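You operate a simulated robot arm through the tools that you are given. There is no shell and no other tool. Be economical: measure what you need, move in short steps, check, and stop when the job is done.

You are at the controls of a simulated robot arm. One attempt, no reset.

TASK
Put the pot labelled "empty" from the top of the wooden bench by the bin rack on the top of the repair bench and the pot marked "leak test" on the front of the wooden bench. Fetch the square steel weight and set it on the low shelf of the bin rack. Put one of the big glue pots from the wooden work shelf of the tall rack on top of the roll of blue tape there. Fetch the hand brush and set it on the top of the grey parts bench. Stack the round grey patch labelled "26" from the top of the grey parts bench on top of the round grey patch marked "27". Take the grey bar with a steel grip that says "29" from the top of the parts cart and leave it on the wooden work shelf of the tall rack. The order is free. Set down upright: what you pick out, square steel weight, big glue pot.

Only the result counts: the job must be done as asked and must still hold three seconds after the hand-in. Knocking over, shifting, dropping, spilling or breaking anything else fails it.

THE ROBOT
A 7-joint arm with a two-finger parallel gripper on a trunk, on a base that drives. Base frame: it is fixed to the floor where the robot stands at the start and does not move with it; the origin is under the middle of the robot, x ahead of it, y to its left, z up; the surface under the hand at the start is at about z = 80. Units: cm, rad, N and s.
With the tool pointing down near the work surface it reaches from about 26 to 60 cm from the robot's upright axis, wherever it stands. Its first joint turns from -2.897 to 2.897 rad. Places, roughly: big glue pot [-150, -25, 100]; empty pot, green cup, straight glue pot [50, -25, 75]; front of the wooden bench (29x15 cm) [300, -372, 80]; grey bar with a steel grip [75, -200, 50]; hand brush (12x5x9 cm) [990, -690, 80]; low shelf of the bin rack [60, 80, 30]; roll of blue tape (9x9x5 cm) [-160, 10, 90]; round grey patch [950, -600, 75]; square steel weight (6x6x7 cm) [50, 80, 80]; top of the grey parts bench [930, -610, 80]; top of the repair bench [150, 10, 80]; wooden work shelf of the tall rack [-150, -100, 90]. Payload 3.4 kg.
The tool frame sits at the grasp point between the pads (the TCP): z along the fingers, y along the line on which they close. The tips reach 3 cm beyond it. The gripper opens to 9.4 cm. The fingers are 2.8 cm wide and 1 cm thick; the gripper's body (5 by 9.6 cm) begins 5.5 cm behind the TCP.
Orientation is that of the tool frame in the base frame, as a unit quaternion [w, x, y, z]. With the fingers straight down and closing along the base's y, the tool's x points along the base's -x, its y along +y and its z along -z.

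THE INTERFACE
- The arm moves only by the tool apply_moves. Its argument "motion" is a list of rows, each a list of 3 entries, a list of its own where there are three numbers: the turn, a rotation vector about the tool's x, y, z in rad, then the shift along the tool's x, y, z in cm, then the gripper command, from -1 (shut) to 1 (fully open), values between in proportion. In form: [[[rx, ry, rz], [dx, dy, dz], gripper], ...]. A call has 1 to 8 rows; each row shifts and turns the commanded pose from where the row before left it, along the tool's axes as they then stand. Each row takes 0.2 s and may step no farther than 5 cm and 0.15 rad from the row before; otherwise, or with a gripper value out of range, the whole call is refused. A pose out of reach is approached as far as the arm can. The call stops where the force on the tool passes 40 N (or 10 N more than at its start, if that is more) or the arm is blocked; 0.2 s more then pass. The fingers move at their own pace (about 7.2 cm/s each) and stop on an object; they squeeze with about 28 N. The grip force told is the motor's: it shows also when the fingers shut on nothing. Time passes only in rows, and 0.2 s behind the last, so rows that do not move let the fingers close. It gives the time, the measured TCP pose, the force on the tool (base axes), the opening and the grip force at its end, in the units of the frame above (readings bear some noise), with the torque about the TCP (base axes, N m) and any sound that the robot's microphone picked up, and new pictures: "show" is both (left out), scene, wrist or none.
- Cameras (640 x 400 px; columns grow to the right, rows downward): "scene" is now at [1.37, 15.43, 154.8]; the picture's right is [0.04, -1.00, 0.00], its down [-0.80, -0.03, -0.60] and it looks along [0.60, 0.03, -0.80] (base axes); focal length 280 px, centre (320, 200). "wrist" rides on the gripper at [7.6, 1.4, -10.2] in the tool frame; the picture's right is [-0.18, 0.98, 0.00], its down [-0.75, -0.14, -0.64] and it looks along [-0.63, -0.12, 0.77] (tool axes); focal length 243 px, centre (320, 200). There is no depth. A picture from a camera that has moved, and an enlarged one, comes with that camera's place and axes in the base frame and with its lens.
- move_column(by): slides the trunk up (or, below 0, down) by that many cm; the arm and the scene camera ride with it, the base frame stays. It gives what a move gives, with no picture.
- base_move(legs): drives the robot by 1 to 6 legs, each [ahead, left, turn to the left] in cm, cm and rad, along the robot's own axes; the way and the turn of a leg run together, so that a leg with both is an arc; at most 150 cm and 3.142 rad a leg. The arm and the cameras ride along, it lands a little off, and it stops where it bumps. It gives what a move gives, and a new picture of the scene camera.
- pan_tilt(pan, tilt): turns the head with the scene camera to pan (to the left, within 2.705 rad either way) and tilt (down, from -0.506 to 1.204), counted from straight ahead of the robot. It gives what a move gives, and a new picture of the scene camera.
- inspect(camera, box): a new picture of the part [left, top, right, bottom] of that camera's present view, enlarged. The clock stands still meanwhile.
- job_done(): hands the job in; it is judged then, once.

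Go step by step. Nothing tells you exact positions but the pictures and the camera data: compare them with the known pose of the tool, close in by small moves and look again before you grip or let go. The budget is 207 turns and 260 pictures, counting those below and the enlarged ones. Unless the task says otherwise, let go and move clear before handing in, and close with one line.

The tools are called by a JSON object that holds its "api" and its "payload". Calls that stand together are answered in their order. apply_moves: Moves the arm, as the interface text tells. Its arguments: {"type":"object","properties":{"motion":{"type":"array","items":{"type":"array"}},"show":{"type":"string","enum":["both","scene","wrist","none"]}},"required":["motion"]} The other tools are called the same way: move_column (by) slides the trunk up or down; base_move (legs) drives the base; pan_tilt (pan, tilt) turns the head that bears the scene camera; inspect (camera, box) takes an enlarged picture of a part of a camera's view; job_done () hands the job in.

At the start:

```text
time_s: 0.0
tcp_pos: [40.69, -1.48, 105.46]
tool_rot: [0.0, 0.0, 1.0, 0.0]
force: [1.2, -0.6, 0.0]
torque: [-0.02, 0.01, -0.02]
finger_gap: 9.37
finger_force: 0.1
trunk travel left (down, up): [-22.5, 16.1]
robot x, y, heading: [0.05, 0.12, 0.002]
head pan, tilt: [0.044, 0.927]
```

scene: 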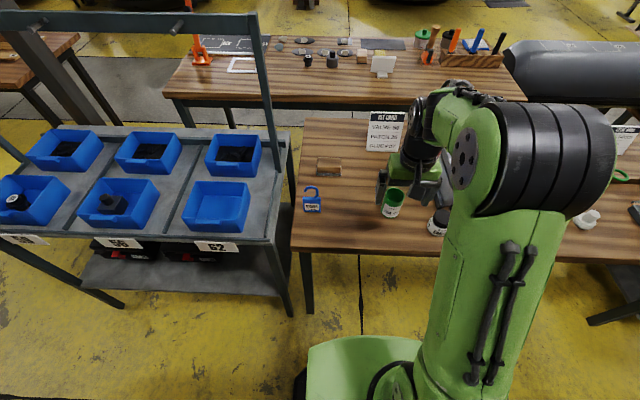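
wrist: 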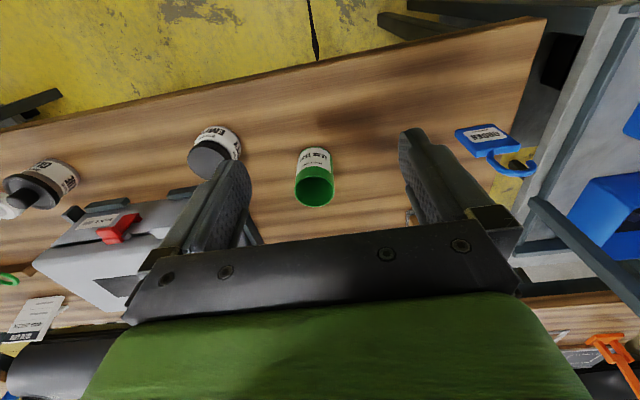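

I see the wooden bench with pots ahead, the bin rack to the left and the repair bench behind it. I'll look around in detail first.

{"api": "inspect", "payload": {"camera": "wrist", "box": [0, 100, 340, 320]}}

{"api": "inspect", "payload": {"camera": "scene", "box": [160, 20, 540, 260]}}

{"api": "inspect", "payload": {"camera": "scene", "box": [0, 100, 320, 300]}}

{"api": "pan_tilt", "payload": {"pan": -0.9, "tilt": 0.8}}

```text
1.82 times, centred on (170, 210) of wrist
camera zoom: at [33.22, -0.09, 115.67], right [0.18, 0.98, 0.0], down [0.75, -0.14, 0.64], along [0.63, -0.12, -0.77], focal length 441 px, centre (593, 182)
```

zoom: 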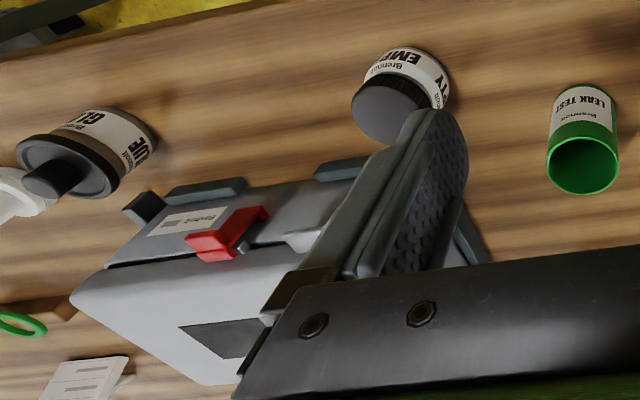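

```text
1.67 times, centred on (350, 140) of scene
camera zoom: at [1.37, 15.43, 154.8], right [0.04, -1.0, 0.0], down [-0.8, -0.03, -0.6], along [0.6, 0.03, -0.8], focal length 467 px, centre (270, 300)
```

zoom: 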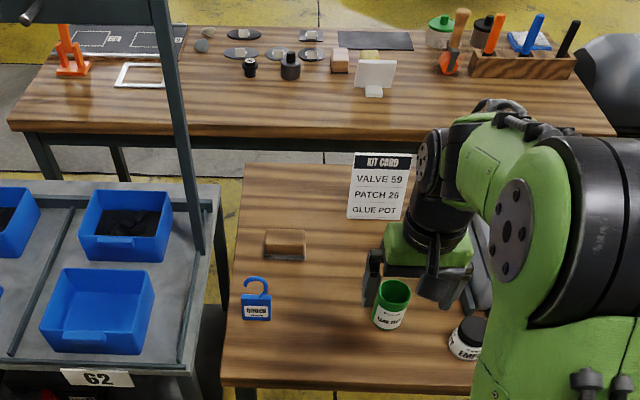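

```text
2.00 times, centred on (160, 200) of scene
camera zoom: at [1.37, 15.43, 154.8], right [0.04, -1.0, 0.0], down [-0.8, -0.03, -0.6], along [0.6, 0.03, -0.8], focal length 561 px, centre (640, 200)
```

zoom: 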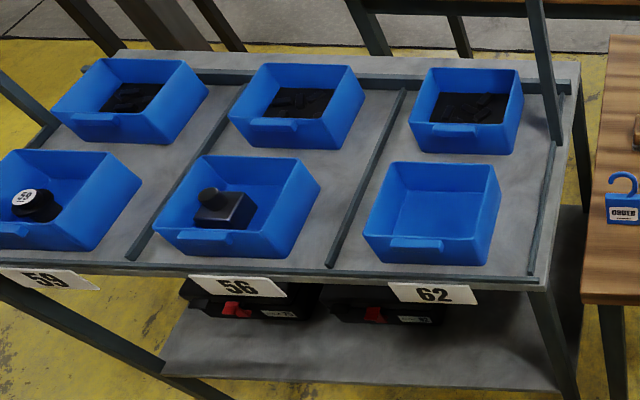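

```text
time_s: 1.2
tcp_pos: [40.76, -1.5, 105.48]
tool_rot: [0.0, 0.001, 1.0, 0.0]
force: [-0.1, 0.2, -1.4]
torque: [-0.02, 0.03, -0.01]
finger_gap: 9.4
finger_force: 0.0
trunk travel left (down, up): [-22.5, 16.1]
robot x, y, heading: [-0.17, -0.04, -0.002]
head pan, tilt: [-0.901, 0.799]
camera scene: at [-1.01, 8.8, 155.79], right [-0.78, -0.62, 0.0], down [-0.45, 0.56, -0.7], along [0.43, -0.55, -0.72], focal length 280 px, centre (320, 200)
```

scene: 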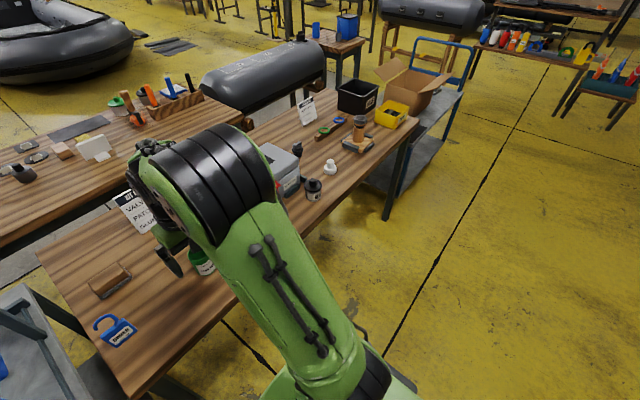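

The green cup is marked LEAK TEST, and a black-lidded pot is marked EMPTY. I'll keep surveying the whole room.

{"api": "pan_tilt", "payload": {"pan": -0.9, "tilt": 0.3}}

{"api": "pan_tilt", "payload": {"pan": -2.0, "tilt": 0.5}}

{"api": "pan_tilt", "payload": {"pan": -2.7, "tilt": 0.6}}

{"api": "pan_tilt", "payload": {"pan": 2.6, "tilt": 0.5}}

{"api": "pan_tilt", "payload": {"pan": 1.4, "tilt": 0.6}}

{"api": "pan_tilt", "payload": {"pan": 0.2, "tilt": 0.2}}

```text
time_s: 2.2
tcp_pos: [40.88, -1.52, 105.42]
tool_rot: [0.001, 0.0, 1.0, 0.0]
force: [-0.8, 0.9, -0.3]
torque: [0.03, -0.04, 0.01]
finger_gap: 9.39
finger_force: 0.0
trunk travel left (down, up): [-22.5, 16.1]
robot x, y, heading: [0.16, 0.03, -0.005]
head pan, tilt: [-0.901, 0.3]
camera scene: at [-0.22, 7.8, 160.22], right [-0.78, -0.62, 0.0], down [-0.18, 0.23, -0.95], along [0.59, -0.75, -0.3], focal length 280 px, centre (320, 200)
```

scene: 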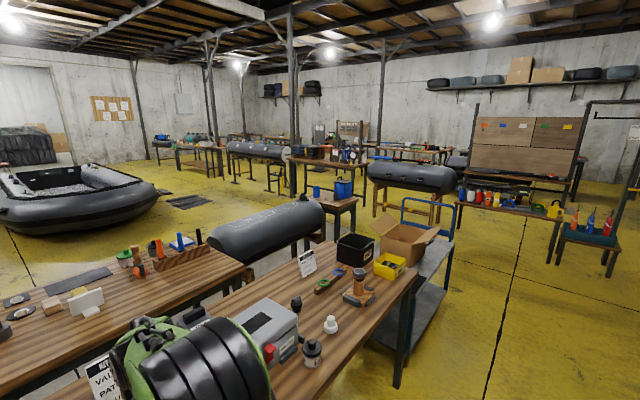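

```text
time_s: 3.5
tcp_pos: [40.81, -1.42, 105.35]
tool_rot: [0.0, 0.001, 1.0, 0.0]
force: [-0.3, -0.5, 0.4]
torque: [0.0, 0.01, -0.03]
finger_gap: 9.41
finger_force: 0.1
trunk travel left (down, up): [-22.5, 16.1]
robot x, y, heading: [0.24, -0.08, -0.002]
head pan, tilt: [-2.0, 0.499]
camera scene: at [-9.81, 6.84, 158.39], right [-0.91, 0.42, 0.0], down [0.2, 0.44, -0.88], along [-0.36, -0.8, -0.48], focal length 280 px, centre (320, 200)
```

scene: 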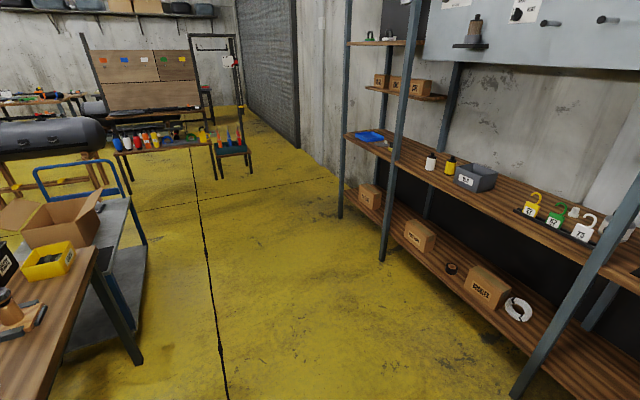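

```text
time_s: 4.6
tcp_pos: [40.83, -1.57, 105.41]
tool_rot: [0.0, -0.001, 1.0, 0.0]
force: [-0.5, 0.4, 0.6]
torque: [0.0, 0.01, 0.01]
finger_gap: 9.43
finger_force: 0.1
trunk travel left (down, up): [-22.5, 16.1]
robot x, y, heading: [0.25, -0.13, 0.001]
head pan, tilt: [-2.7, 0.6]
camera scene: at [-14.01, 11.33, 157.48], right [-0.43, 0.9, 0.0], down [0.51, 0.24, -0.83], along [-0.75, -0.35, -0.56], focal length 280 px, centre (320, 200)
```

scene: 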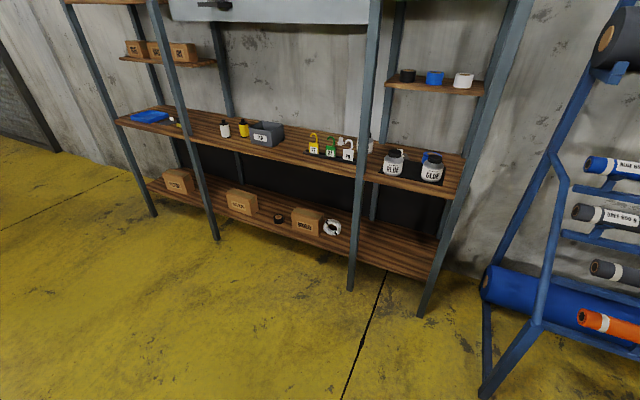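

```text
time_s: 8.7
tcp_pos: [40.83, -1.48, 105.39]
tool_rot: [-0.001, 0.0, 1.0, -0.001]
force: [-0.4, -0.5, 0.5]
torque: [0.01, 0.02, -0.01]
finger_gap: 9.41
finger_force: 0.0
trunk travel left (down, up): [-22.5, 16.1]
robot x, y, heading: [-0.2, 0.11, -0.004]
head pan, tilt: [2.601, 0.499]
camera scene: at [-13.82, 19.8, 158.39], right [0.52, 0.86, 0.0], down [0.41, -0.25, -0.88], along [-0.75, 0.45, -0.48], focal length 280 px, centre (320, 200)
```

scene: 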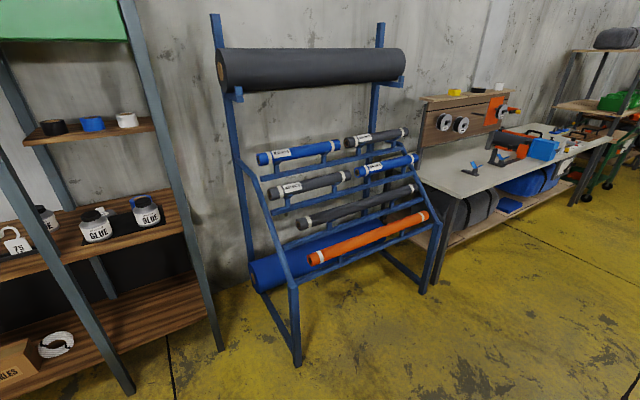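

```text
time_s: 10.1
tcp_pos: [40.96, -1.4, 105.5]
tool_rot: [0.0, 0.0, 1.0, 0.0]
force: [0.0, -0.7, 0.1]
torque: [0.0, 0.02, 0.01]
finger_gap: 9.38
finger_force: 0.1
trunk travel left (down, up): [-22.5, 16.1]
robot x, y, heading: [-0.16, -0.1, -0.0]
head pan, tilt: [1.4, 0.6]
camera scene: at [-4.53, 23.83, 157.48], right [0.99, -0.17, 0.0], down [-0.1, -0.56, -0.83], along [0.14, 0.81, -0.56], focal length 280 px, centre (320, 200)
```

scene: 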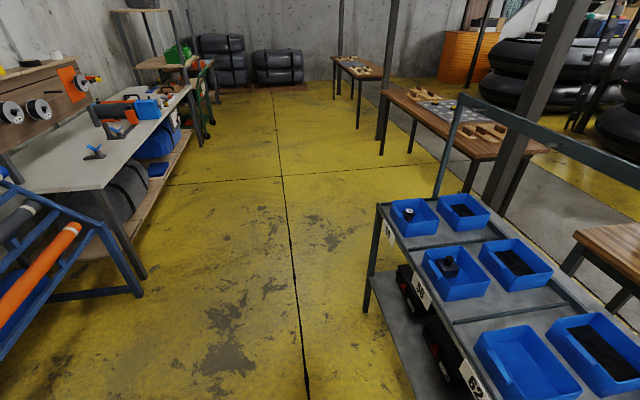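

```text
time_s: 11.5
tcp_pos: [40.7, -1.43, 105.56]
tool_rot: [0.0, -0.001, 1.0, 0.0]
force: [-0.1, -0.2, -1.4]
torque: [0.0, -0.01, 0.03]
finger_gap: 9.4
finger_force: 0.0
trunk travel left (down, up): [-22.5, 16.1]
robot x, y, heading: [-0.17, 0.2, 0.002]
head pan, tilt: [0.201, 0.201]
camera scene: at [3.1, 16.98, 161.15], right [0.2, -0.98, 0.0], down [-0.2, -0.04, -0.98], along [0.96, 0.2, -0.2], focal length 280 px, centre (320, 200)
```

scene: 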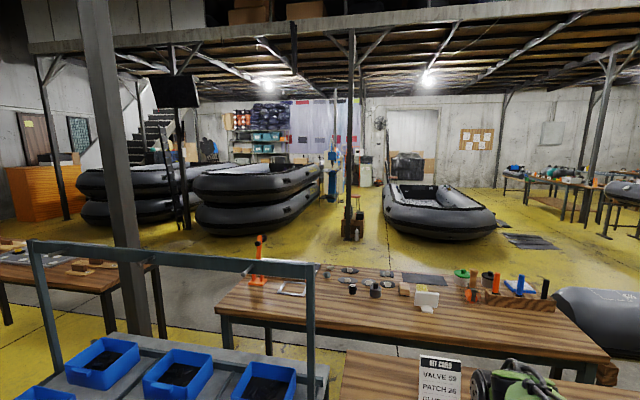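

The room is mapped roughly. I start with the EMPTY pot, at about (47, -17.5): moving over it and checking with the wrist camera.

{"api": "apply_moves", "payload": {"motion": [[[0, 0, 0], [-1.55, -4, 0], 1], [[0, 0, 0], [-1.55, -4, 0], 1], [[0, 0, 0], [-1.55, -4, 0], 1], [[0, 0, 0], [-1.55, -4, 2], 1]]}}

{"api": "pan_tilt", "payload": {"pan": -0.3, "tilt": 0.9}}

```text
time_s: 12.5
tcp_pos: [47.29, -17.36, 103.15]
tool_rot: [0.0, 0.0, 1.0, 0.0]
force: [-0.5, -0.1, 0.3]
torque: [-0.02, 0.01, 0.0]
finger_gap: 9.39
finger_force: 0.1
trunk travel left (down, up): [-22.5, 16.1]
robot x, y, heading: [0.11, -0.33, 0.003]
head pan, tilt: [0.201, 0.201]
camera scene: at [3.24, 16.81, 161.17], right [0.2, -0.98, 0.0], down [-0.2, -0.04, -0.98], along [0.96, 0.2, -0.2], focal length 280 px, centre (320, 200)
camera wrist: at [39.67, -16.02, 113.36], right [0.18, 0.98, 0.0], down [0.75, -0.14, 0.64], along [0.63, -0.12, -0.77], focal length 243 px, centre (320, 200)
```

scene: 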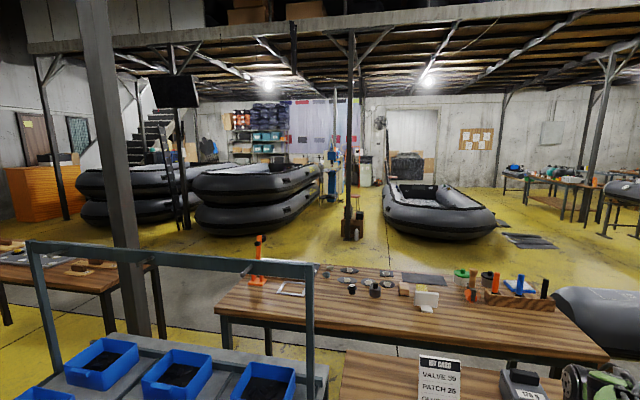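
wrist: 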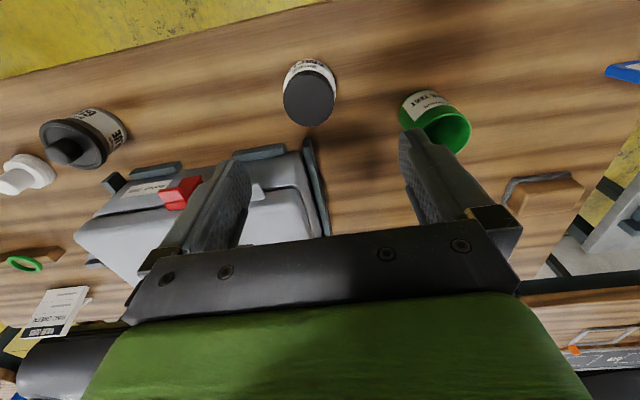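

```text
time_s: 13.6
tcp_pos: [47.06, -17.17, 103.29]
tool_rot: [0.0, 0.0, 1.0, 0.0]
force: [0.3, -0.5, 0.0]
torque: [0.01, 0.04, -0.03]
finger_gap: 9.4
finger_force: 0.0
trunk travel left (down, up): [-22.5, 16.1]
robot x, y, heading: [0.41, 0.25, -0.0]
head pan, tilt: [-0.3, 0.901]
camera scene: at [1.19, 12.89, 155.01], right [-0.3, -0.96, 0.0], down [-0.75, 0.23, -0.62], along [0.59, -0.18, -0.78], focal length 280 px, centre (320, 200)
```

scene: 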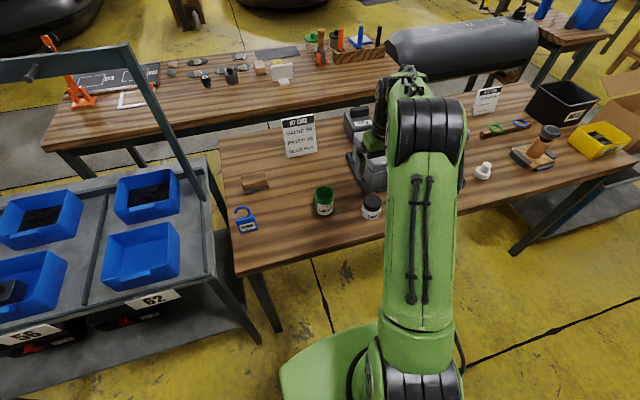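

{"api": "apply_moves", "payload": {"motion": [[[0, 0, 0], [-1.0, -1.5, 3], 1], [[0, 0, 0], [0, 0, 5], 1]], "show": "wrist"}}

{"api": "inspect", "payload": {"camera": "scene", "box": [220, 80, 540, 280]}}

```text
time_s: 14.2
tcp_pos: [48.04, -19.18, 95.4]
tool_rot: [0.0, 0.0, 1.0, 0.0]
force: [0.0, 0.0, 0.0]
torque: [0.0, 0.05, -0.03]
finger_gap: 9.39
finger_force: 0.1
trunk travel left (down, up): [-22.5, 16.1]
robot x, y, heading: [-0.38, -0.27, -0.001]
head pan, tilt: [-0.3, 0.901]
camera wrist: at [40.45, -17.68, 105.63], right [0.18, 0.98, 0.0], down [0.75, -0.14, 0.64], along [0.63, -0.12, -0.77], focal length 243 px, centre (320, 200)
```

wrist: 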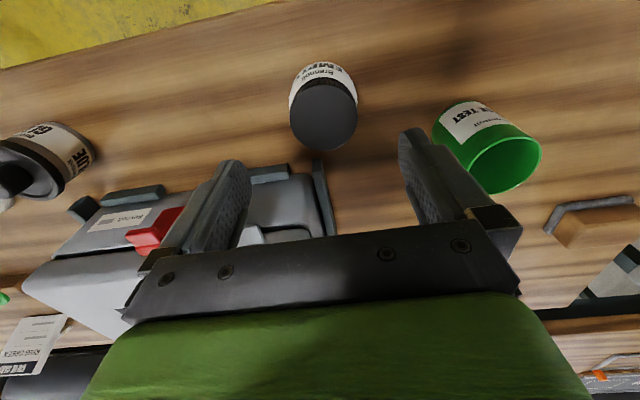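

```text
2.00 times, centred on (380, 180) of scene
camera zoom: at [1.24, 12.9, 155.0], right [-0.3, -0.96, 0.0], down [-0.75, 0.23, -0.62], along [0.59, -0.18, -0.78], focal length 561 px, centre (200, 240)
```

zoom: 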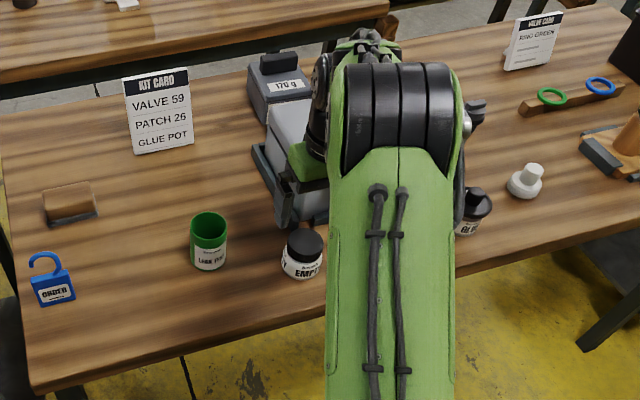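

{"api": "apply_moves", "payload": {"motion": [[[0, 0, 0], [-0.1, 0.3, 4], 1], [[0, 0, 0], [0, 0, 4], 1], [[0, 0, 0], [0, 0, 3.7], 1]], "show": "wrist"}}

```text
time_s: 15.0
tcp_pos: [48.26, -18.56, 83.52]
tool_rot: [0.0, 0.0, 1.0, 0.0]
force: [-0.2, -1.0, -0.1]
torque: [-0.01, 0.01, -0.01]
finger_gap: 9.4
finger_force: 0.1
trunk travel left (down, up): [-22.5, 16.1]
robot x, y, heading: [-0.01, 0.06, -0.001]
head pan, tilt: [-0.3, 0.901]
camera wrist: at [40.66, -17.27, 93.78], right [0.18, 0.98, 0.0], down [0.75, -0.14, 0.64], along [0.63, -0.12, -0.77], focal length 243 px, centre (320, 200)
```

wrist: 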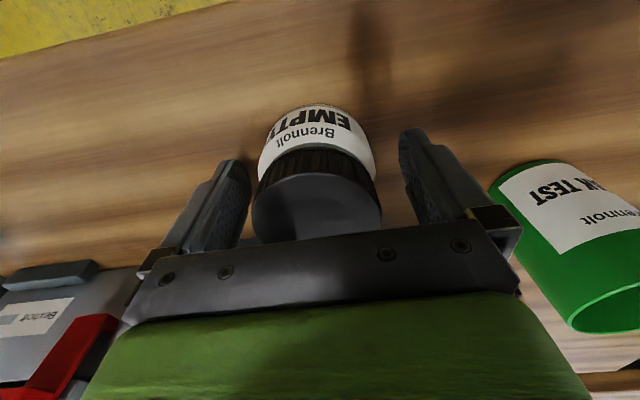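

{"api": "apply_moves", "payload": {"motion": [[[0, 0, 0], [0, 0, 0.3], -1], [[0, 0, 0], [0, 0, 0], -1], [[0, 0, 0], [0, 0, 0], -1], [[0, 0, 0], [0, 0, 0], -1], [[0, 0, 0], [0, 0, -2], -1], [[0, 0, 0], [0, 0, -4], -1]], "show": "wrist"}}

```text
time_s: 16.4
tcp_pos: [48.34, -18.61, 89.53]
tool_rot: [0.001, 0.001, 1.0, 0.0]
force: [-0.4, -0.1, -0.4]
torque: [-0.01, 0.02, 0.0]
finger_gap: 6.18
finger_force: 27.9
trunk travel left (down, up): [-22.5, 16.1]
robot x, y, heading: [0.22, 0.01, 0.001]
head pan, tilt: [-0.3, 0.901]
camera wrist: at [40.7, -17.17, 99.81], right [0.18, 0.98, 0.0], down [0.75, -0.14, 0.64], along [0.63, -0.12, -0.77], focal length 243 px, centre (320, 200)
```

wrist: 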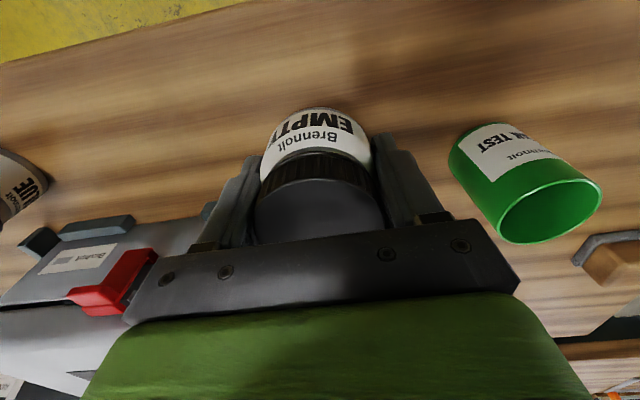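

The EMPTY pot is held. I'll raise and tuck the arm, back off and drive around the left end of the bin rack to the left end of the repair bench.

{"api": "apply_moves", "payload": {"motion": [[[0, 0, 0], [0, 0, -5], -1], [[0, 0, 0], [0, 0, -5], -1], [[0, 0, 0], [0, 0, -5], -1], [[0, 0, 0], [3, 4, -2], -1], [[0, 0, 0], [3, 4, 0], -1], [[0, 0, 0], [3, 4, 0], -1], [[0, 0, 0], [1, 4, 0], -1]], "show": "none"}}

{"api": "base_move", "payload": {"legs": [[-28, 0, 0], [0, 110, 0], [0, 80, 0]]}}

{"api": "pan_tilt", "payload": {"pan": 0, "tilt": 0.6}}

{"api": "pan_tilt", "payload": {"pan": -0.8, "tilt": 0.7}}

```text
refused: row 4 steps farther than a row can; nothing moved
```

```text
time_s: 27.6
tcp_pos: [22.1, 172.66, 89.63]
tool_rot: [0.0, 0.014, 1.0, 0.0]
force: [-0.7, 0.4, -0.8]
torque: [0.02, -0.04, 0.03]
finger_gap: 6.18
finger_force: 28.0
trunk travel left (down, up): [-22.5, 16.1]
robot x, y, heading: [-25.83, 192.38, -0.028]
head pan, tilt: [-0.3, 0.901]
camera scene: at [-24.14, 205.38, 155.0], right [-0.32, -0.95, 0.0], down [-0.74, 0.25, -0.62], along [0.59, -0.2, -0.78], focal length 280 px, centre (320, 200)
```

scene: 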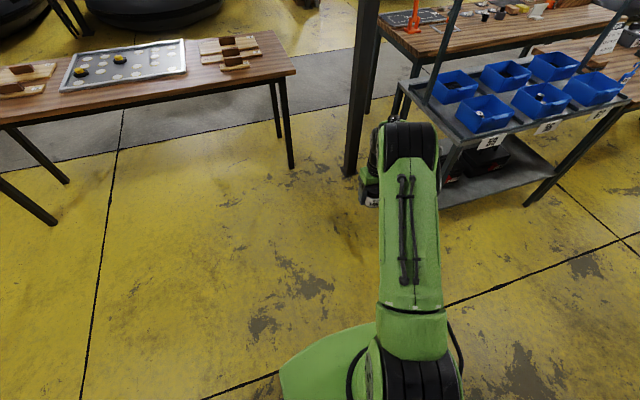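

```text
time_s: 28.4
tcp_pos: [22.08, 172.56, 89.55]
tool_rot: [0.001, 0.014, 1.0, 0.0]
force: [-0.8, 0.0, -1.2]
torque: [0.0, 0.0, 0.0]
finger_gap: 6.16
finger_force: 28.3
trunk travel left (down, up): [-22.5, 16.1]
robot x, y, heading: [-25.63, 192.8, -0.026]
head pan, tilt: [0.0, 0.6]
camera scene: at [-22.46, 207.5, 157.47], right [-0.03, -1.0, 0.0], down [-0.57, 0.02, -0.82], along [0.82, -0.02, -0.57], focal length 280 px, centre (320, 200)
```

scene: 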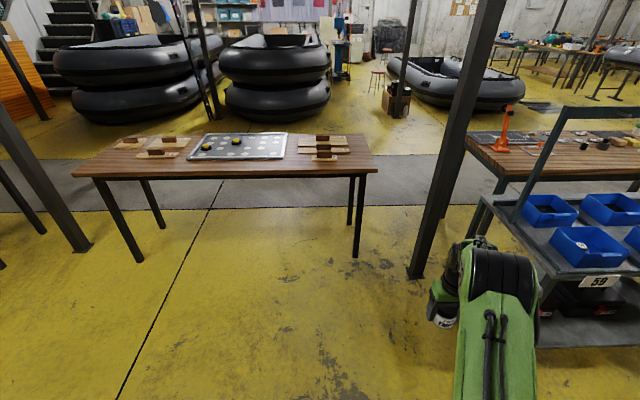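

```text
time_s: 29.5
tcp_pos: [22.03, 172.56, 89.52]
tool_rot: [0.0, 0.014, 1.0, 0.0]
force: [0.6, 0.1, -0.2]
torque: [0.04, 0.04, -0.01]
finger_gap: 6.16
finger_force: 27.5
trunk travel left (down, up): [-22.5, 16.1]
robot x, y, heading: [-25.73, 192.47, -0.023]
head pan, tilt: [-0.799, 0.7]
camera scene: at [-25.54, 201.5, 156.62], right [-0.74, -0.68, 0.0], down [-0.44, 0.47, -0.76], along [0.52, -0.56, -0.64], focal length 280 px, centre (320, 200)
```

scene: 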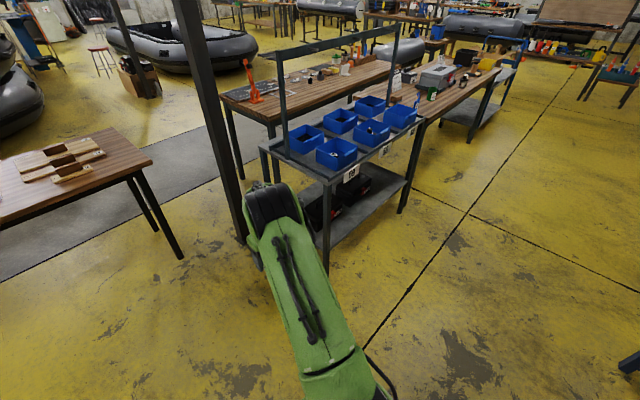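

There is a post and another bench blocking the left route. I'll tuck the arm safely and go round by the right side instead.

{"api": "apply_moves", "payload": {"motion": [[[0, 0, 0], [0, 0, -5], -1], [[0, 0, 0], [0, 0, -5], -1], [[0, 0, 0], [0, 0, -5], -1], [[0, 0, 0], [2.5, 4, 0], -1], [[0, 0, 0], [2.5, 4, 0], -1], [[0, 0, 0], [2.5, 4, 0], -1], [[0, 0, 0], [2.5, 4, 0], -1]], "show": "none"}}

{"api": "pan_tilt", "payload": {"pan": -1.4, "tilt": 0.4}}

```text
time_s: 31.1
tcp_pos: [12.31, 188.96, 104.49]
tool_rot: [0.0, 0.015, 1.0, -0.001]
force: [0.3, 0.2, -1.0]
torque: [-0.04, -0.01, -0.01]
finger_gap: 6.16
finger_force: 28.0
trunk travel left (down, up): [-22.5, 16.1]
robot x, y, heading: [-25.9, 192.47, -0.029]
head pan, tilt: [-0.799, 0.7]
```

```text
time_s: 32.1
tcp_pos: [12.39, 188.88, 104.49]
tool_rot: [0.0, 0.015, 1.0, 0.0]
force: [-0.1, 0.0, -0.7]
torque: [0.0, -0.03, -0.01]
finger_gap: 6.17
finger_force: 28.2
trunk travel left (down, up): [-22.5, 16.1]
robot x, y, heading: [-25.44, 192.59, -0.026]
head pan, tilt: [-1.4, 0.4]
camera scene: at [-29.96, 198.58, 159.3], right [-0.99, -0.14, 0.0], down [-0.06, 0.39, -0.92], along [0.13, -0.91, -0.39], focal length 280 px, centre (320, 200)
```

scene: 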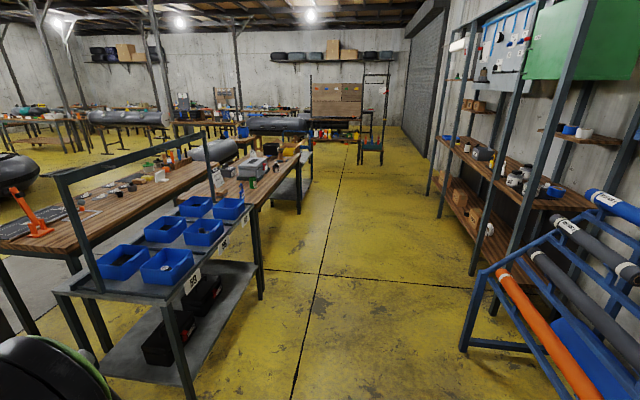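

{"api": "base_move", "payload": {"legs": [[0, -150, 0.0], [0, -150, 0.026], [0, -150, 0]]}}

{"api": "pan_tilt", "payload": {"pan": -0.4, "tilt": 0.5}}

{"api": "pan_tilt", "payload": {"pan": 0.5, "tilt": 0.5}}

```text
time_s: 53.5
tcp_pos: [15.65, -256.88, 104.55]
tool_rot: [0.001, -0.021, 1.0, 0.0]
force: [0.3, 0.7, -1.5]
torque: [0.02, 0.0, -0.02]
finger_gap: 6.11
finger_force: 27.8
trunk travel left (down, up): [-22.5, 16.1]
robot x, y, heading: [-22.62, -256.01, 0.049]
head pan, tilt: [-1.4, 0.4]
camera scene: at [-27.35, -250.19, 159.31], right [-0.98, -0.21, 0.0], down [-0.08, 0.38, -0.92], along [0.2, -0.9, -0.39], focal length 280 px, centre (320, 200)
```

scene: 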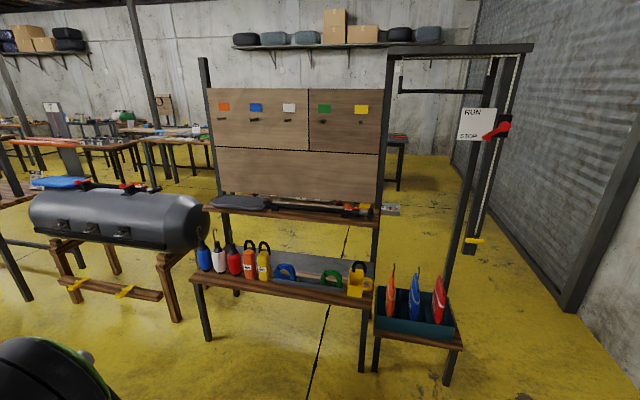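

```text
time_s: 54.8
tcp_pos: [15.61, -256.83, 104.5]
tool_rot: [0.0, -0.022, 1.0, 0.0]
force: [-0.2, -0.5, -0.7]
torque: [0.04, 0.0, 0.01]
finger_gap: 6.12
finger_force: 27.9
trunk travel left (down, up): [-22.5, 16.1]
robot x, y, heading: [-22.59, -255.84, 0.043]
head pan, tilt: [-0.4, 0.499]
camera scene: at [-20.8, -244.29, 158.39], right [-0.35, -0.94, 0.0], down [-0.45, 0.17, -0.88], along [0.82, -0.31, -0.48], focal length 280 px, centre (320, 200)
```

scene: 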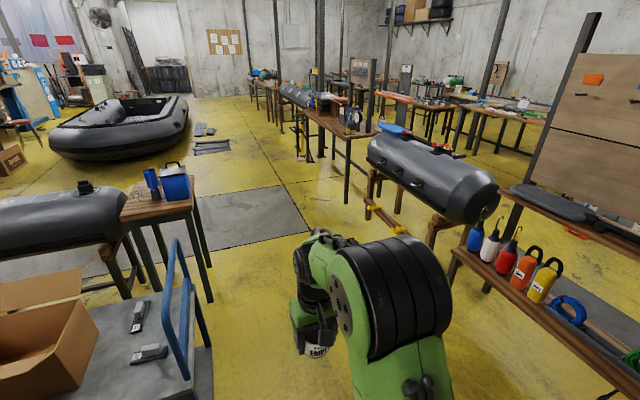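

```text
time_s: 56.0
tcp_pos: [15.65, -256.88, 104.57]
tool_rot: [0.0, -0.022, 1.0, -0.001]
force: [-0.2, 0.3, -0.3]
torque: [-0.01, 0.0, -0.04]
finger_gap: 6.11
finger_force: 28.5
trunk travel left (down, up): [-22.5, 16.1]
robot x, y, heading: [-22.55, -256.42, 0.047]
head pan, tilt: [0.499, 0.499]
camera scene: at [-21.52, -236.41, 158.39], right [0.52, -0.86, 0.0], down [-0.41, -0.25, -0.88], along [0.75, 0.45, -0.48], focal length 280 px, centre (320, 200)
```

scene: 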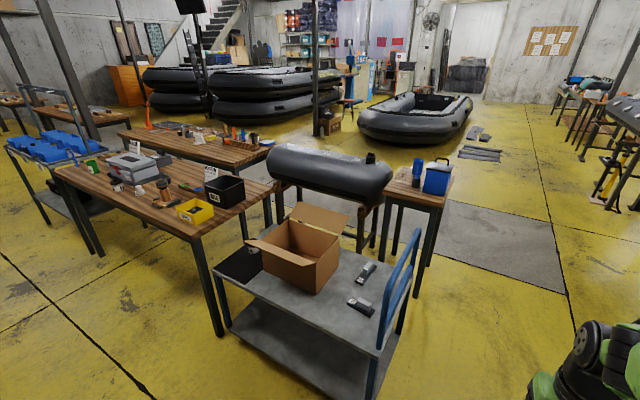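

The way between the small table and the tube stand is clear. Driving along y≈-297 to x≈247, then strafing to the far side of the repair bench.

{"api": "base_move", "payload": {"legs": [[0, -40, -0.045], [150, 0, 0], [120, 0, 0]]}}

{"api": "pan_tilt", "payload": {"pan": 1.5, "tilt": 0.5}}

{"api": "pan_tilt", "payload": {"pan": -1.0, "tilt": 0.6}}

```text
time_s: 71.5
tcp_pos: [293.77, -300.74, 104.41]
tool_rot: [0.001, 0.008, 1.0, 0.001]
force: [-0.4, 0.4, -0.9]
torque: [0.03, 0.01, -0.01]
finger_gap: 6.1
finger_force: 28.0
trunk travel left (down, up): [-22.5, 16.1]
robot x, y, heading: [255.44, -297.7, -0.017]
head pan, tilt: [0.499, 0.499]
camera scene: at [257.8, -278.2, 158.39], right [0.46, -0.89, 0.0], down [-0.42, -0.22, -0.88], along [0.78, 0.41, -0.48], focal length 280 px, centre (320, 200)
```

scene: 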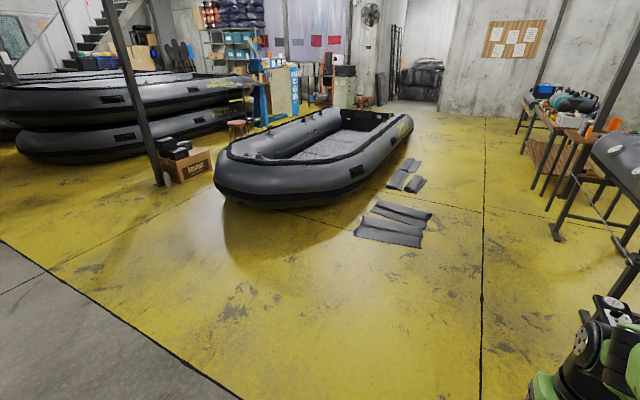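

```text
time_s: 72.8
tcp_pos: [293.69, -300.78, 104.47]
tool_rot: [0.0, 0.008, 1.0, 0.0]
force: [0.0, 0.5, -0.8]
torque: [0.0, 0.02, -0.05]
finger_gap: 6.11
finger_force: 28.0
trunk travel left (down, up): [-22.5, 16.1]
robot x, y, heading: [255.96, -297.59, -0.016]
head pan, tilt: [1.499, 0.499]
camera scene: at [250.5, -273.36, 158.39], right [1.0, -0.09, 0.0], down [-0.04, -0.48, -0.88], along [0.08, 0.87, -0.48], focal length 280 px, centre (320, 200)
```

scene: 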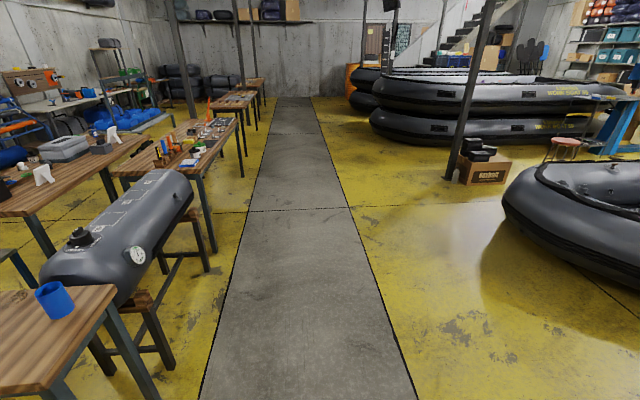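

```text
time_s: 75.0
tcp_pos: [293.67, -300.74, 104.42]
tool_rot: [0.0, 0.008, 1.0, 0.0]
force: [1.0, -0.4, -0.9]
torque: [0.02, 0.03, 0.03]
finger_gap: 6.09
finger_force: 28.1
trunk travel left (down, up): [-22.5, 16.1]
robot x, y, heading: [255.59, -297.38, -0.014]
head pan, tilt: [-1.0, 0.6]
camera scene: at [254.35, -289.94, 157.48], right [-0.85, -0.53, 0.0], down [-0.3, 0.48, -0.83], along [0.43, -0.7, -0.56], focal length 280 px, centre (320, 200)
```

scene: 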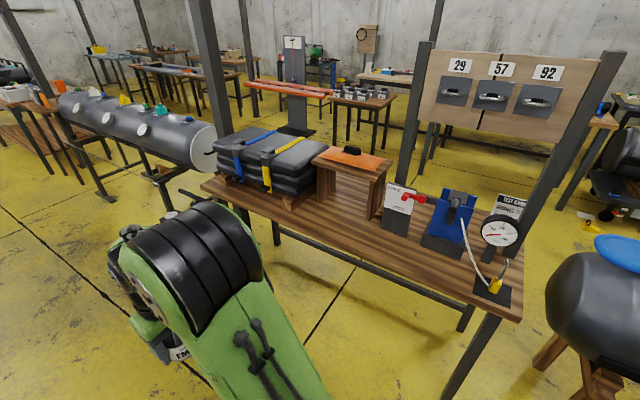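

{"api": "base_move", "payload": {"legs": [[0, 150, 0], [0, 110, 0], [0, 0, 1.58], [0, 0, 1.58]]}}

{"api": "pan_tilt", "payload": {"pan": 0, "tilt": 0.75}}

```text
time_s: 95.4
tcp_pos: [228.97, -35.71, 104.54]
tool_rot: [0.001, 1.0, -0.016, 0.0]
force: [0.4, 0.4, 0.1]
torque: [0.01, -0.03, 0.07]
finger_gap: 6.09
finger_force: 28.2
trunk travel left (down, up): [-22.5, 16.1]
robot x, y, heading: [267.42, -39.29, 3.107]
head pan, tilt: [-1.0, 0.6]
camera scene: at [268.03, -47.38, 157.48], right [0.86, 0.51, 0.0], down [0.29, -0.49, -0.83], along [-0.42, 0.71, -0.56], focal length 280 px, centre (320, 200)
```

scene: 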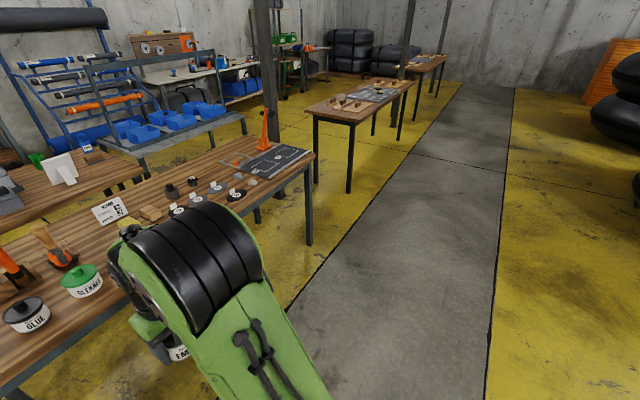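

```text
time_s: 96.6
tcp_pos: [228.96, -35.71, 104.42]
tool_rot: [0.0, 1.0, -0.017, 0.0]
force: [0.5, 0.2, -1.1]
torque: [0.01, -0.01, 0.0]
finger_gap: 6.08
finger_force: 28.5
trunk travel left (down, up): [-22.5, 16.1]
robot x, y, heading: [266.97, -39.55, 3.106]
head pan, tilt: [0.0, 0.75]
camera scene: at [264.27, -54.69, 156.19], right [0.03, 1.0, 0.0], down [0.68, -0.02, -0.73], along [-0.73, 0.02, -0.68], focal length 280 px, centre (320, 200)
```

scene: 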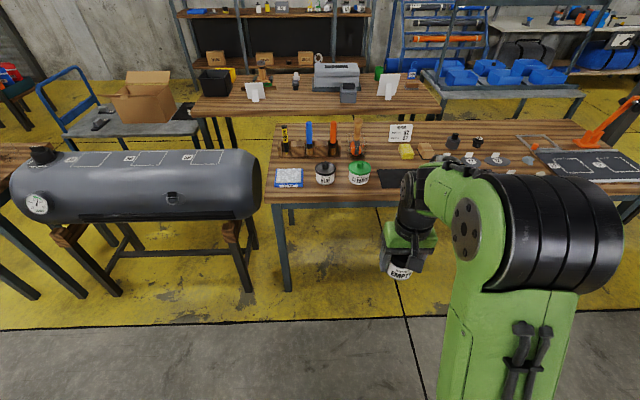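

{"api": "base_move", "payload": {"legs": [[42, 0, 0.034]]}}

{"api": "pan_tilt", "payload": {"pan": -0.1, "tilt": 0.95}}

```text
time_s: 99.2
tcp_pos: [186.8, -36.87, 104.54]
tool_rot: [0.0, 1.0, 0.004, 0.0]
force: [-0.7, 0.0, -1.0]
torque: [0.0, -0.01, 0.0]
finger_gap: 6.1
finger_force: 27.9
trunk travel left (down, up): [-22.5, 16.1]
robot x, y, heading: [224.99, -39.11, -3.136]
head pan, tilt: [0.0, 0.75]
camera scene: at [222.75, -54.27, 156.19], right [-0.01, 1.0, 0.0], down [0.68, 0.01, -0.73], along [-0.73, -0.01, -0.68], focal length 280 px, centre (320, 200)
```

scene: 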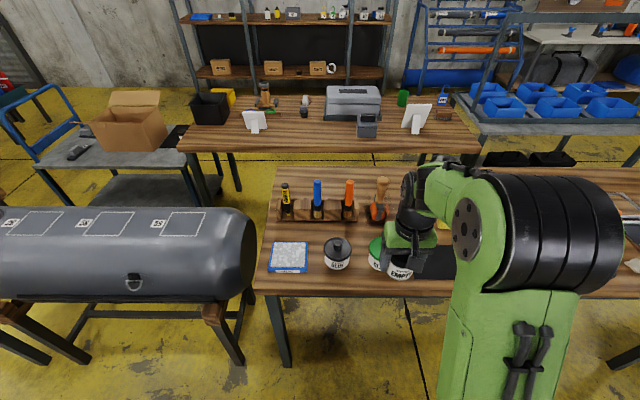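

```text
time_s: 100.0
tcp_pos: [186.83, -36.78, 104.38]
tool_rot: [0.0, 1.0, 0.003, 0.0]
force: [-0.7, 0.0, -1.4]
torque: [0.02, -0.02, -0.03]
finger_gap: 6.07
finger_force: 28.1
trunk travel left (down, up): [-22.5, 16.1]
robot x, y, heading: [224.87, -38.95, -3.13]
head pan, tilt: [-0.099, 0.949]
camera scene: at [223.91, -53.54, 154.64], right [0.09, 1.0, 0.0], down [0.81, -0.07, -0.58], along [-0.58, 0.05, -0.81], focal length 280 px, centre (320, 200)
```

scene: 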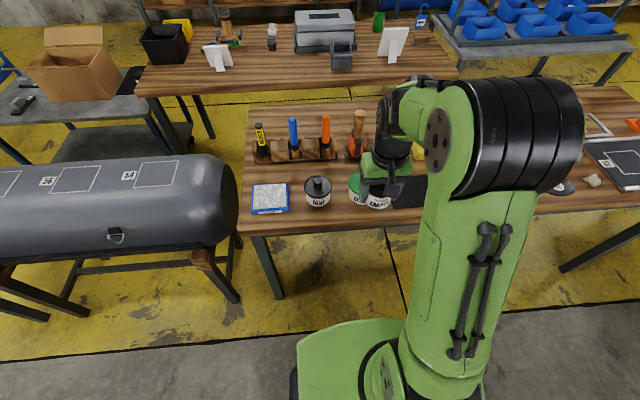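

{"api": "base_move", "payload": {"legs": [[0, -55, 0]]}}

```text
time_s: 103.1
tcp_pos: [186.56, 17.83, 104.56]
tool_rot: [0.001, 1.0, 0.0, 0.0]
force: [0.1, 0.1, -1.0]
torque: [-0.02, -0.03, 0.02]
finger_gap: 6.08
finger_force: 28.2
trunk travel left (down, up): [-22.5, 16.1]
robot x, y, heading: [224.49, 15.43, -3.137]
head pan, tilt: [-0.099, 0.949]
camera scene: at [223.55, 0.9, 154.65], right [0.1, 1.0, 0.0], down [0.81, -0.08, -0.58], along [-0.58, 0.06, -0.81], focal length 280 px, centre (320, 200)
```

scene: 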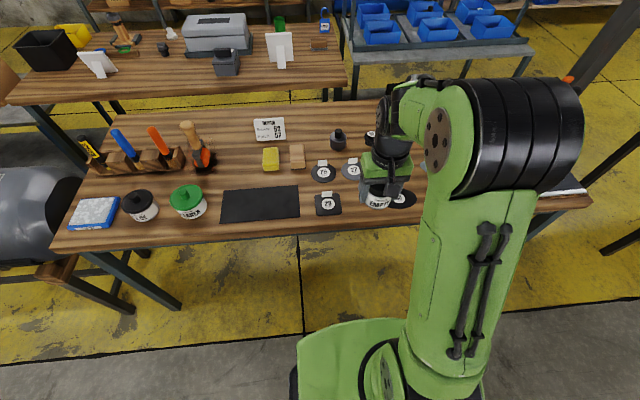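

A free spot on the bench is between the flat patches at about (175, 20). I'll move over it and check with the wrist camera.

{"api": "apply_moves", "payload": {"motion": [[[0, 0, 0], [-4, -1, 0], -1], [[0, 0, 0], [-4, -1, 0], -1], [[0, 0, 0], [-3.7, -0.5, 0], -1]], "show": "both"}}

```text
time_s: 103.9
tcp_pos: [174.78, 20.23, 104.31]
tool_rot: [0.0, 1.0, 0.001, 0.001]
force: [-0.9, -0.3, -1.1]
torque: [0.0, -0.01, 0.0]
finger_gap: 6.07
finger_force: 28.3
trunk travel left (down, up): [-22.5, 16.1]
robot x, y, heading: [225.05, 15.44, -3.143]
head pan, tilt: [-0.099, 0.949]
camera scene: at [223.35, 0.84, 154.64], right [0.1, 1.0, 0.0], down [0.81, -0.08, -0.58], along [-0.58, 0.06, -0.81], focal length 280 px, centre (320, 200)
camera wrist: at [182.53, 18.86, 114.62], right [-0.18, -0.98, 0.0], down [-0.75, 0.14, 0.64], along [-0.63, 0.12, -0.77], focal length 243 px, centre (320, 200)
```

scene: 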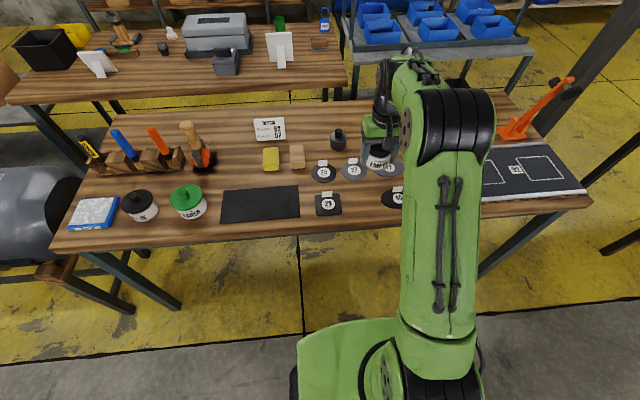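
wrist: 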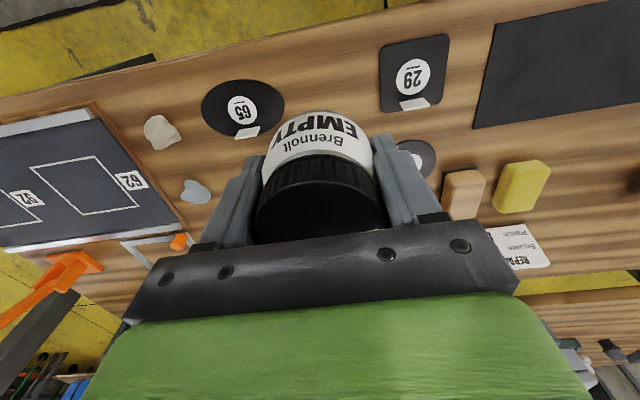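

{"api": "apply_moves", "payload": {"motion": [[[0, 0, 0], [0.3, 0.9, 4.5], -1], [[0, 0, 0], [0, 0, 5], -1], [[0, 0, 0], [0, 0, 5], -1], [[0, 0, 0], [0, 0, 4], -1], [[0, 0, 0], [0, 0, 1], -1], [[0, 0, 0], [0, 0, 0.5], -1]], "show": "wrist"}}

```text
time_s: 105.3
tcp_pos: [175.18, 19.61, 84.4]
tool_rot: [0.0, 1.0, 0.001, 0.001]
force: [-0.2, 0.3, -0.8]
torque: [0.03, 0.01, -0.05]
finger_gap: 6.07
finger_force: 28.1
trunk travel left (down, up): [-22.5, 16.1]
robot x, y, heading: [224.96, 15.11, -3.144]
head pan, tilt: [-0.099, 0.949]
camera wrist: at [182.77, 18.02, 94.69], right [-0.18, -0.98, 0.0], down [-0.75, 0.14, 0.64], along [-0.63, 0.12, -0.77], focal length 243 px, centre (320, 200)
```

wrist: 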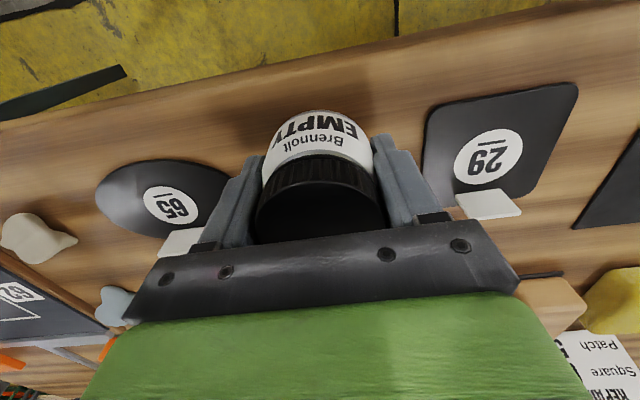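

{"api": "apply_moves", "payload": {"motion": [[[0, 0, 0], [0, 0, 0.4], -1], [[0, 0, 0], [0, 0, 0.4], -1], [[0, 0, 0], [0, 0, 0.3], -1]], "show": "none"}}

```text
time_s: 106.1
tcp_pos: [175.17, 19.52, 83.4]
tool_rot: [0.0, 1.0, 0.002, 0.0]
force: [0.3, -0.4, 2.2]
torque: [0.02, -0.07, 0.0]
finger_gap: 6.06
finger_force: 27.9
trunk travel left (down, up): [-22.5, 16.1]
robot x, y, heading: [224.79, 15.15, -3.138]
head pan, tilt: [-0.099, 0.949]
```

{"api": "apply_moves", "payload": {"motion": [[[0, 0, 0], [0, 0, 0.1], 0.65], [[0, 0, 0], [0, 0, 0], 0.65], [[0, 0, 0], [0, 0, 0], 0.65], [[0, 0, 0], [0, 0, -3], 0.65], [[0, 0, 0], [0, 0, -5], 0.65], [[0, 0, 0], [0, 0, -5], 0.65], [[0, 0, 0], [0, 0, -5], 1], [[0, 0, 0], [0, 0, -5], 1]], "show": "wrist"}}

```text
time_s: 107.9
tcp_pos: [175.27, 19.44, 106.21]
tool_rot: [-0.001, 1.0, 0.001, 0.0]
force: [-0.8, -0.9, -0.4]
torque: [0.0, 0.01, -0.02]
finger_gap: 9.41
finger_force: 0.1
trunk travel left (down, up): [-22.5, 16.1]
robot x, y, heading: [224.96, 14.82, -3.141]
head pan, tilt: [-0.099, 0.949]
camera wrist: at [182.96, 17.92, 116.43], right [-0.18, -0.98, 0.0], down [-0.75, 0.14, 0.64], along [-0.63, 0.12, -0.77], focal length 243 px, centre (320, 200)
```

wrist: 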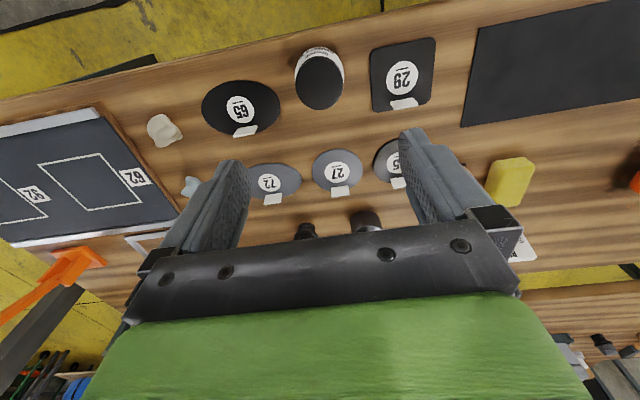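

The EMPTY pot stands on the repair bench. Now I tuck the arm and drive back the same way, stopping by the cart to read the bars' labels.

{"api": "apply_moves", "payload": {"motion": [[[0, 0, 0], [4, 0, -1], 1], [[0, 0, 0], [4, 0, -1], 1], [[0, 0, 0], [4, 0, -1], 1]], "show": "none"}}

{"api": "base_move", "payload": {"legs": [[-35, 0, 0], [0, 150, 0], [0, 150, 0], [0, 12, 0], [150, 0, 0], [40, 0, 0]]}}

{"api": "pan_tilt", "payload": {"pan": -1.2, "tilt": 0.8}}

```text
time_s: 108.7
tcp_pos: [187.35, 19.54, 109.14]
tool_rot: [-0.001, 1.0, 0.002, 0.0]
force: [0.4, -0.1, 1.0]
torque: [0.02, 0.01, 0.01]
finger_gap: 9.37
finger_force: 0.0
trunk travel left (down, up): [-22.5, 16.1]
robot x, y, heading: [224.73, 15.89, -3.136]
head pan, tilt: [-0.099, 0.949]
```

```text
time_s: 134.8
tcp_pos: [37.25, -295.37, 109.1]
tool_rot: [0.0, 1.0, 0.01, 0.0]
force: [-0.4, 0.1, -0.3]
torque: [0.0, -0.01, 0.0]
finger_gap: 9.41
finger_force: 0.1
trunk travel left (down, up): [-22.5, 16.1]
robot x, y, heading: [74.84, -298.75, -3.118]
head pan, tilt: [-0.099, 0.949]
camera scene: at [73.93, -313.38, 154.64], right [0.08, 1.0, 0.0], down [0.81, -0.06, -0.58], along [-0.58, 0.05, -0.81], focal length 280 px, centre (320, 200)
```

scene: 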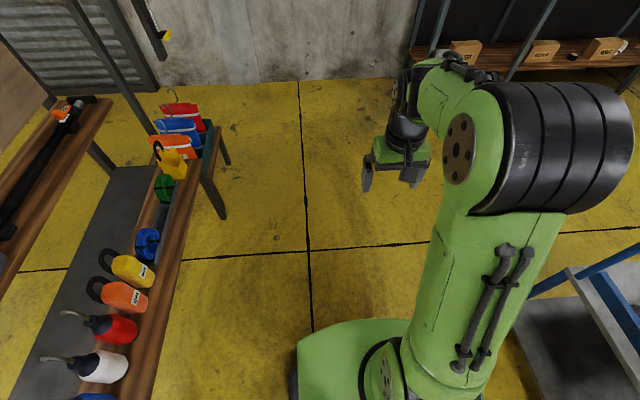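

```text
time_s: 136.2
tcp_pos: [37.38, -295.36, 109.22]
tool_rot: [0.0, 1.0, 0.011, 0.0]
force: [-0.7, 0.6, 0.4]
torque: [-0.01, -0.01, -0.01]
finger_gap: 9.39
finger_force: 0.0
trunk travel left (down, up): [-22.5, 16.1]
robot x, y, heading: [74.82, -299.3, -3.122]
head pan, tilt: [-1.201, 0.799]
camera scene: at [78.2, -306.49, 155.79], right [0.92, 0.38, 0.0], down [0.27, -0.66, -0.7], along [-0.27, 0.64, -0.72], focal length 280 px, centre (320, 200)
```

scene: 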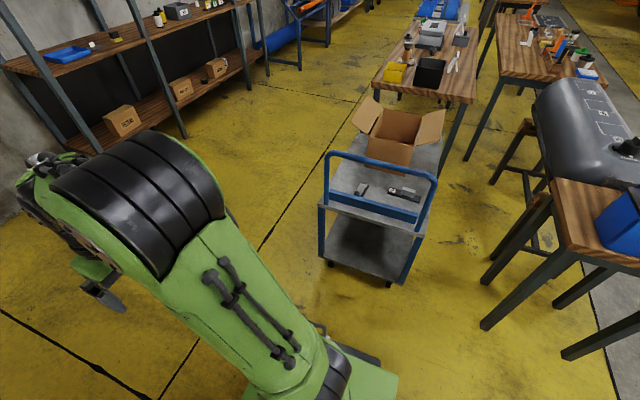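

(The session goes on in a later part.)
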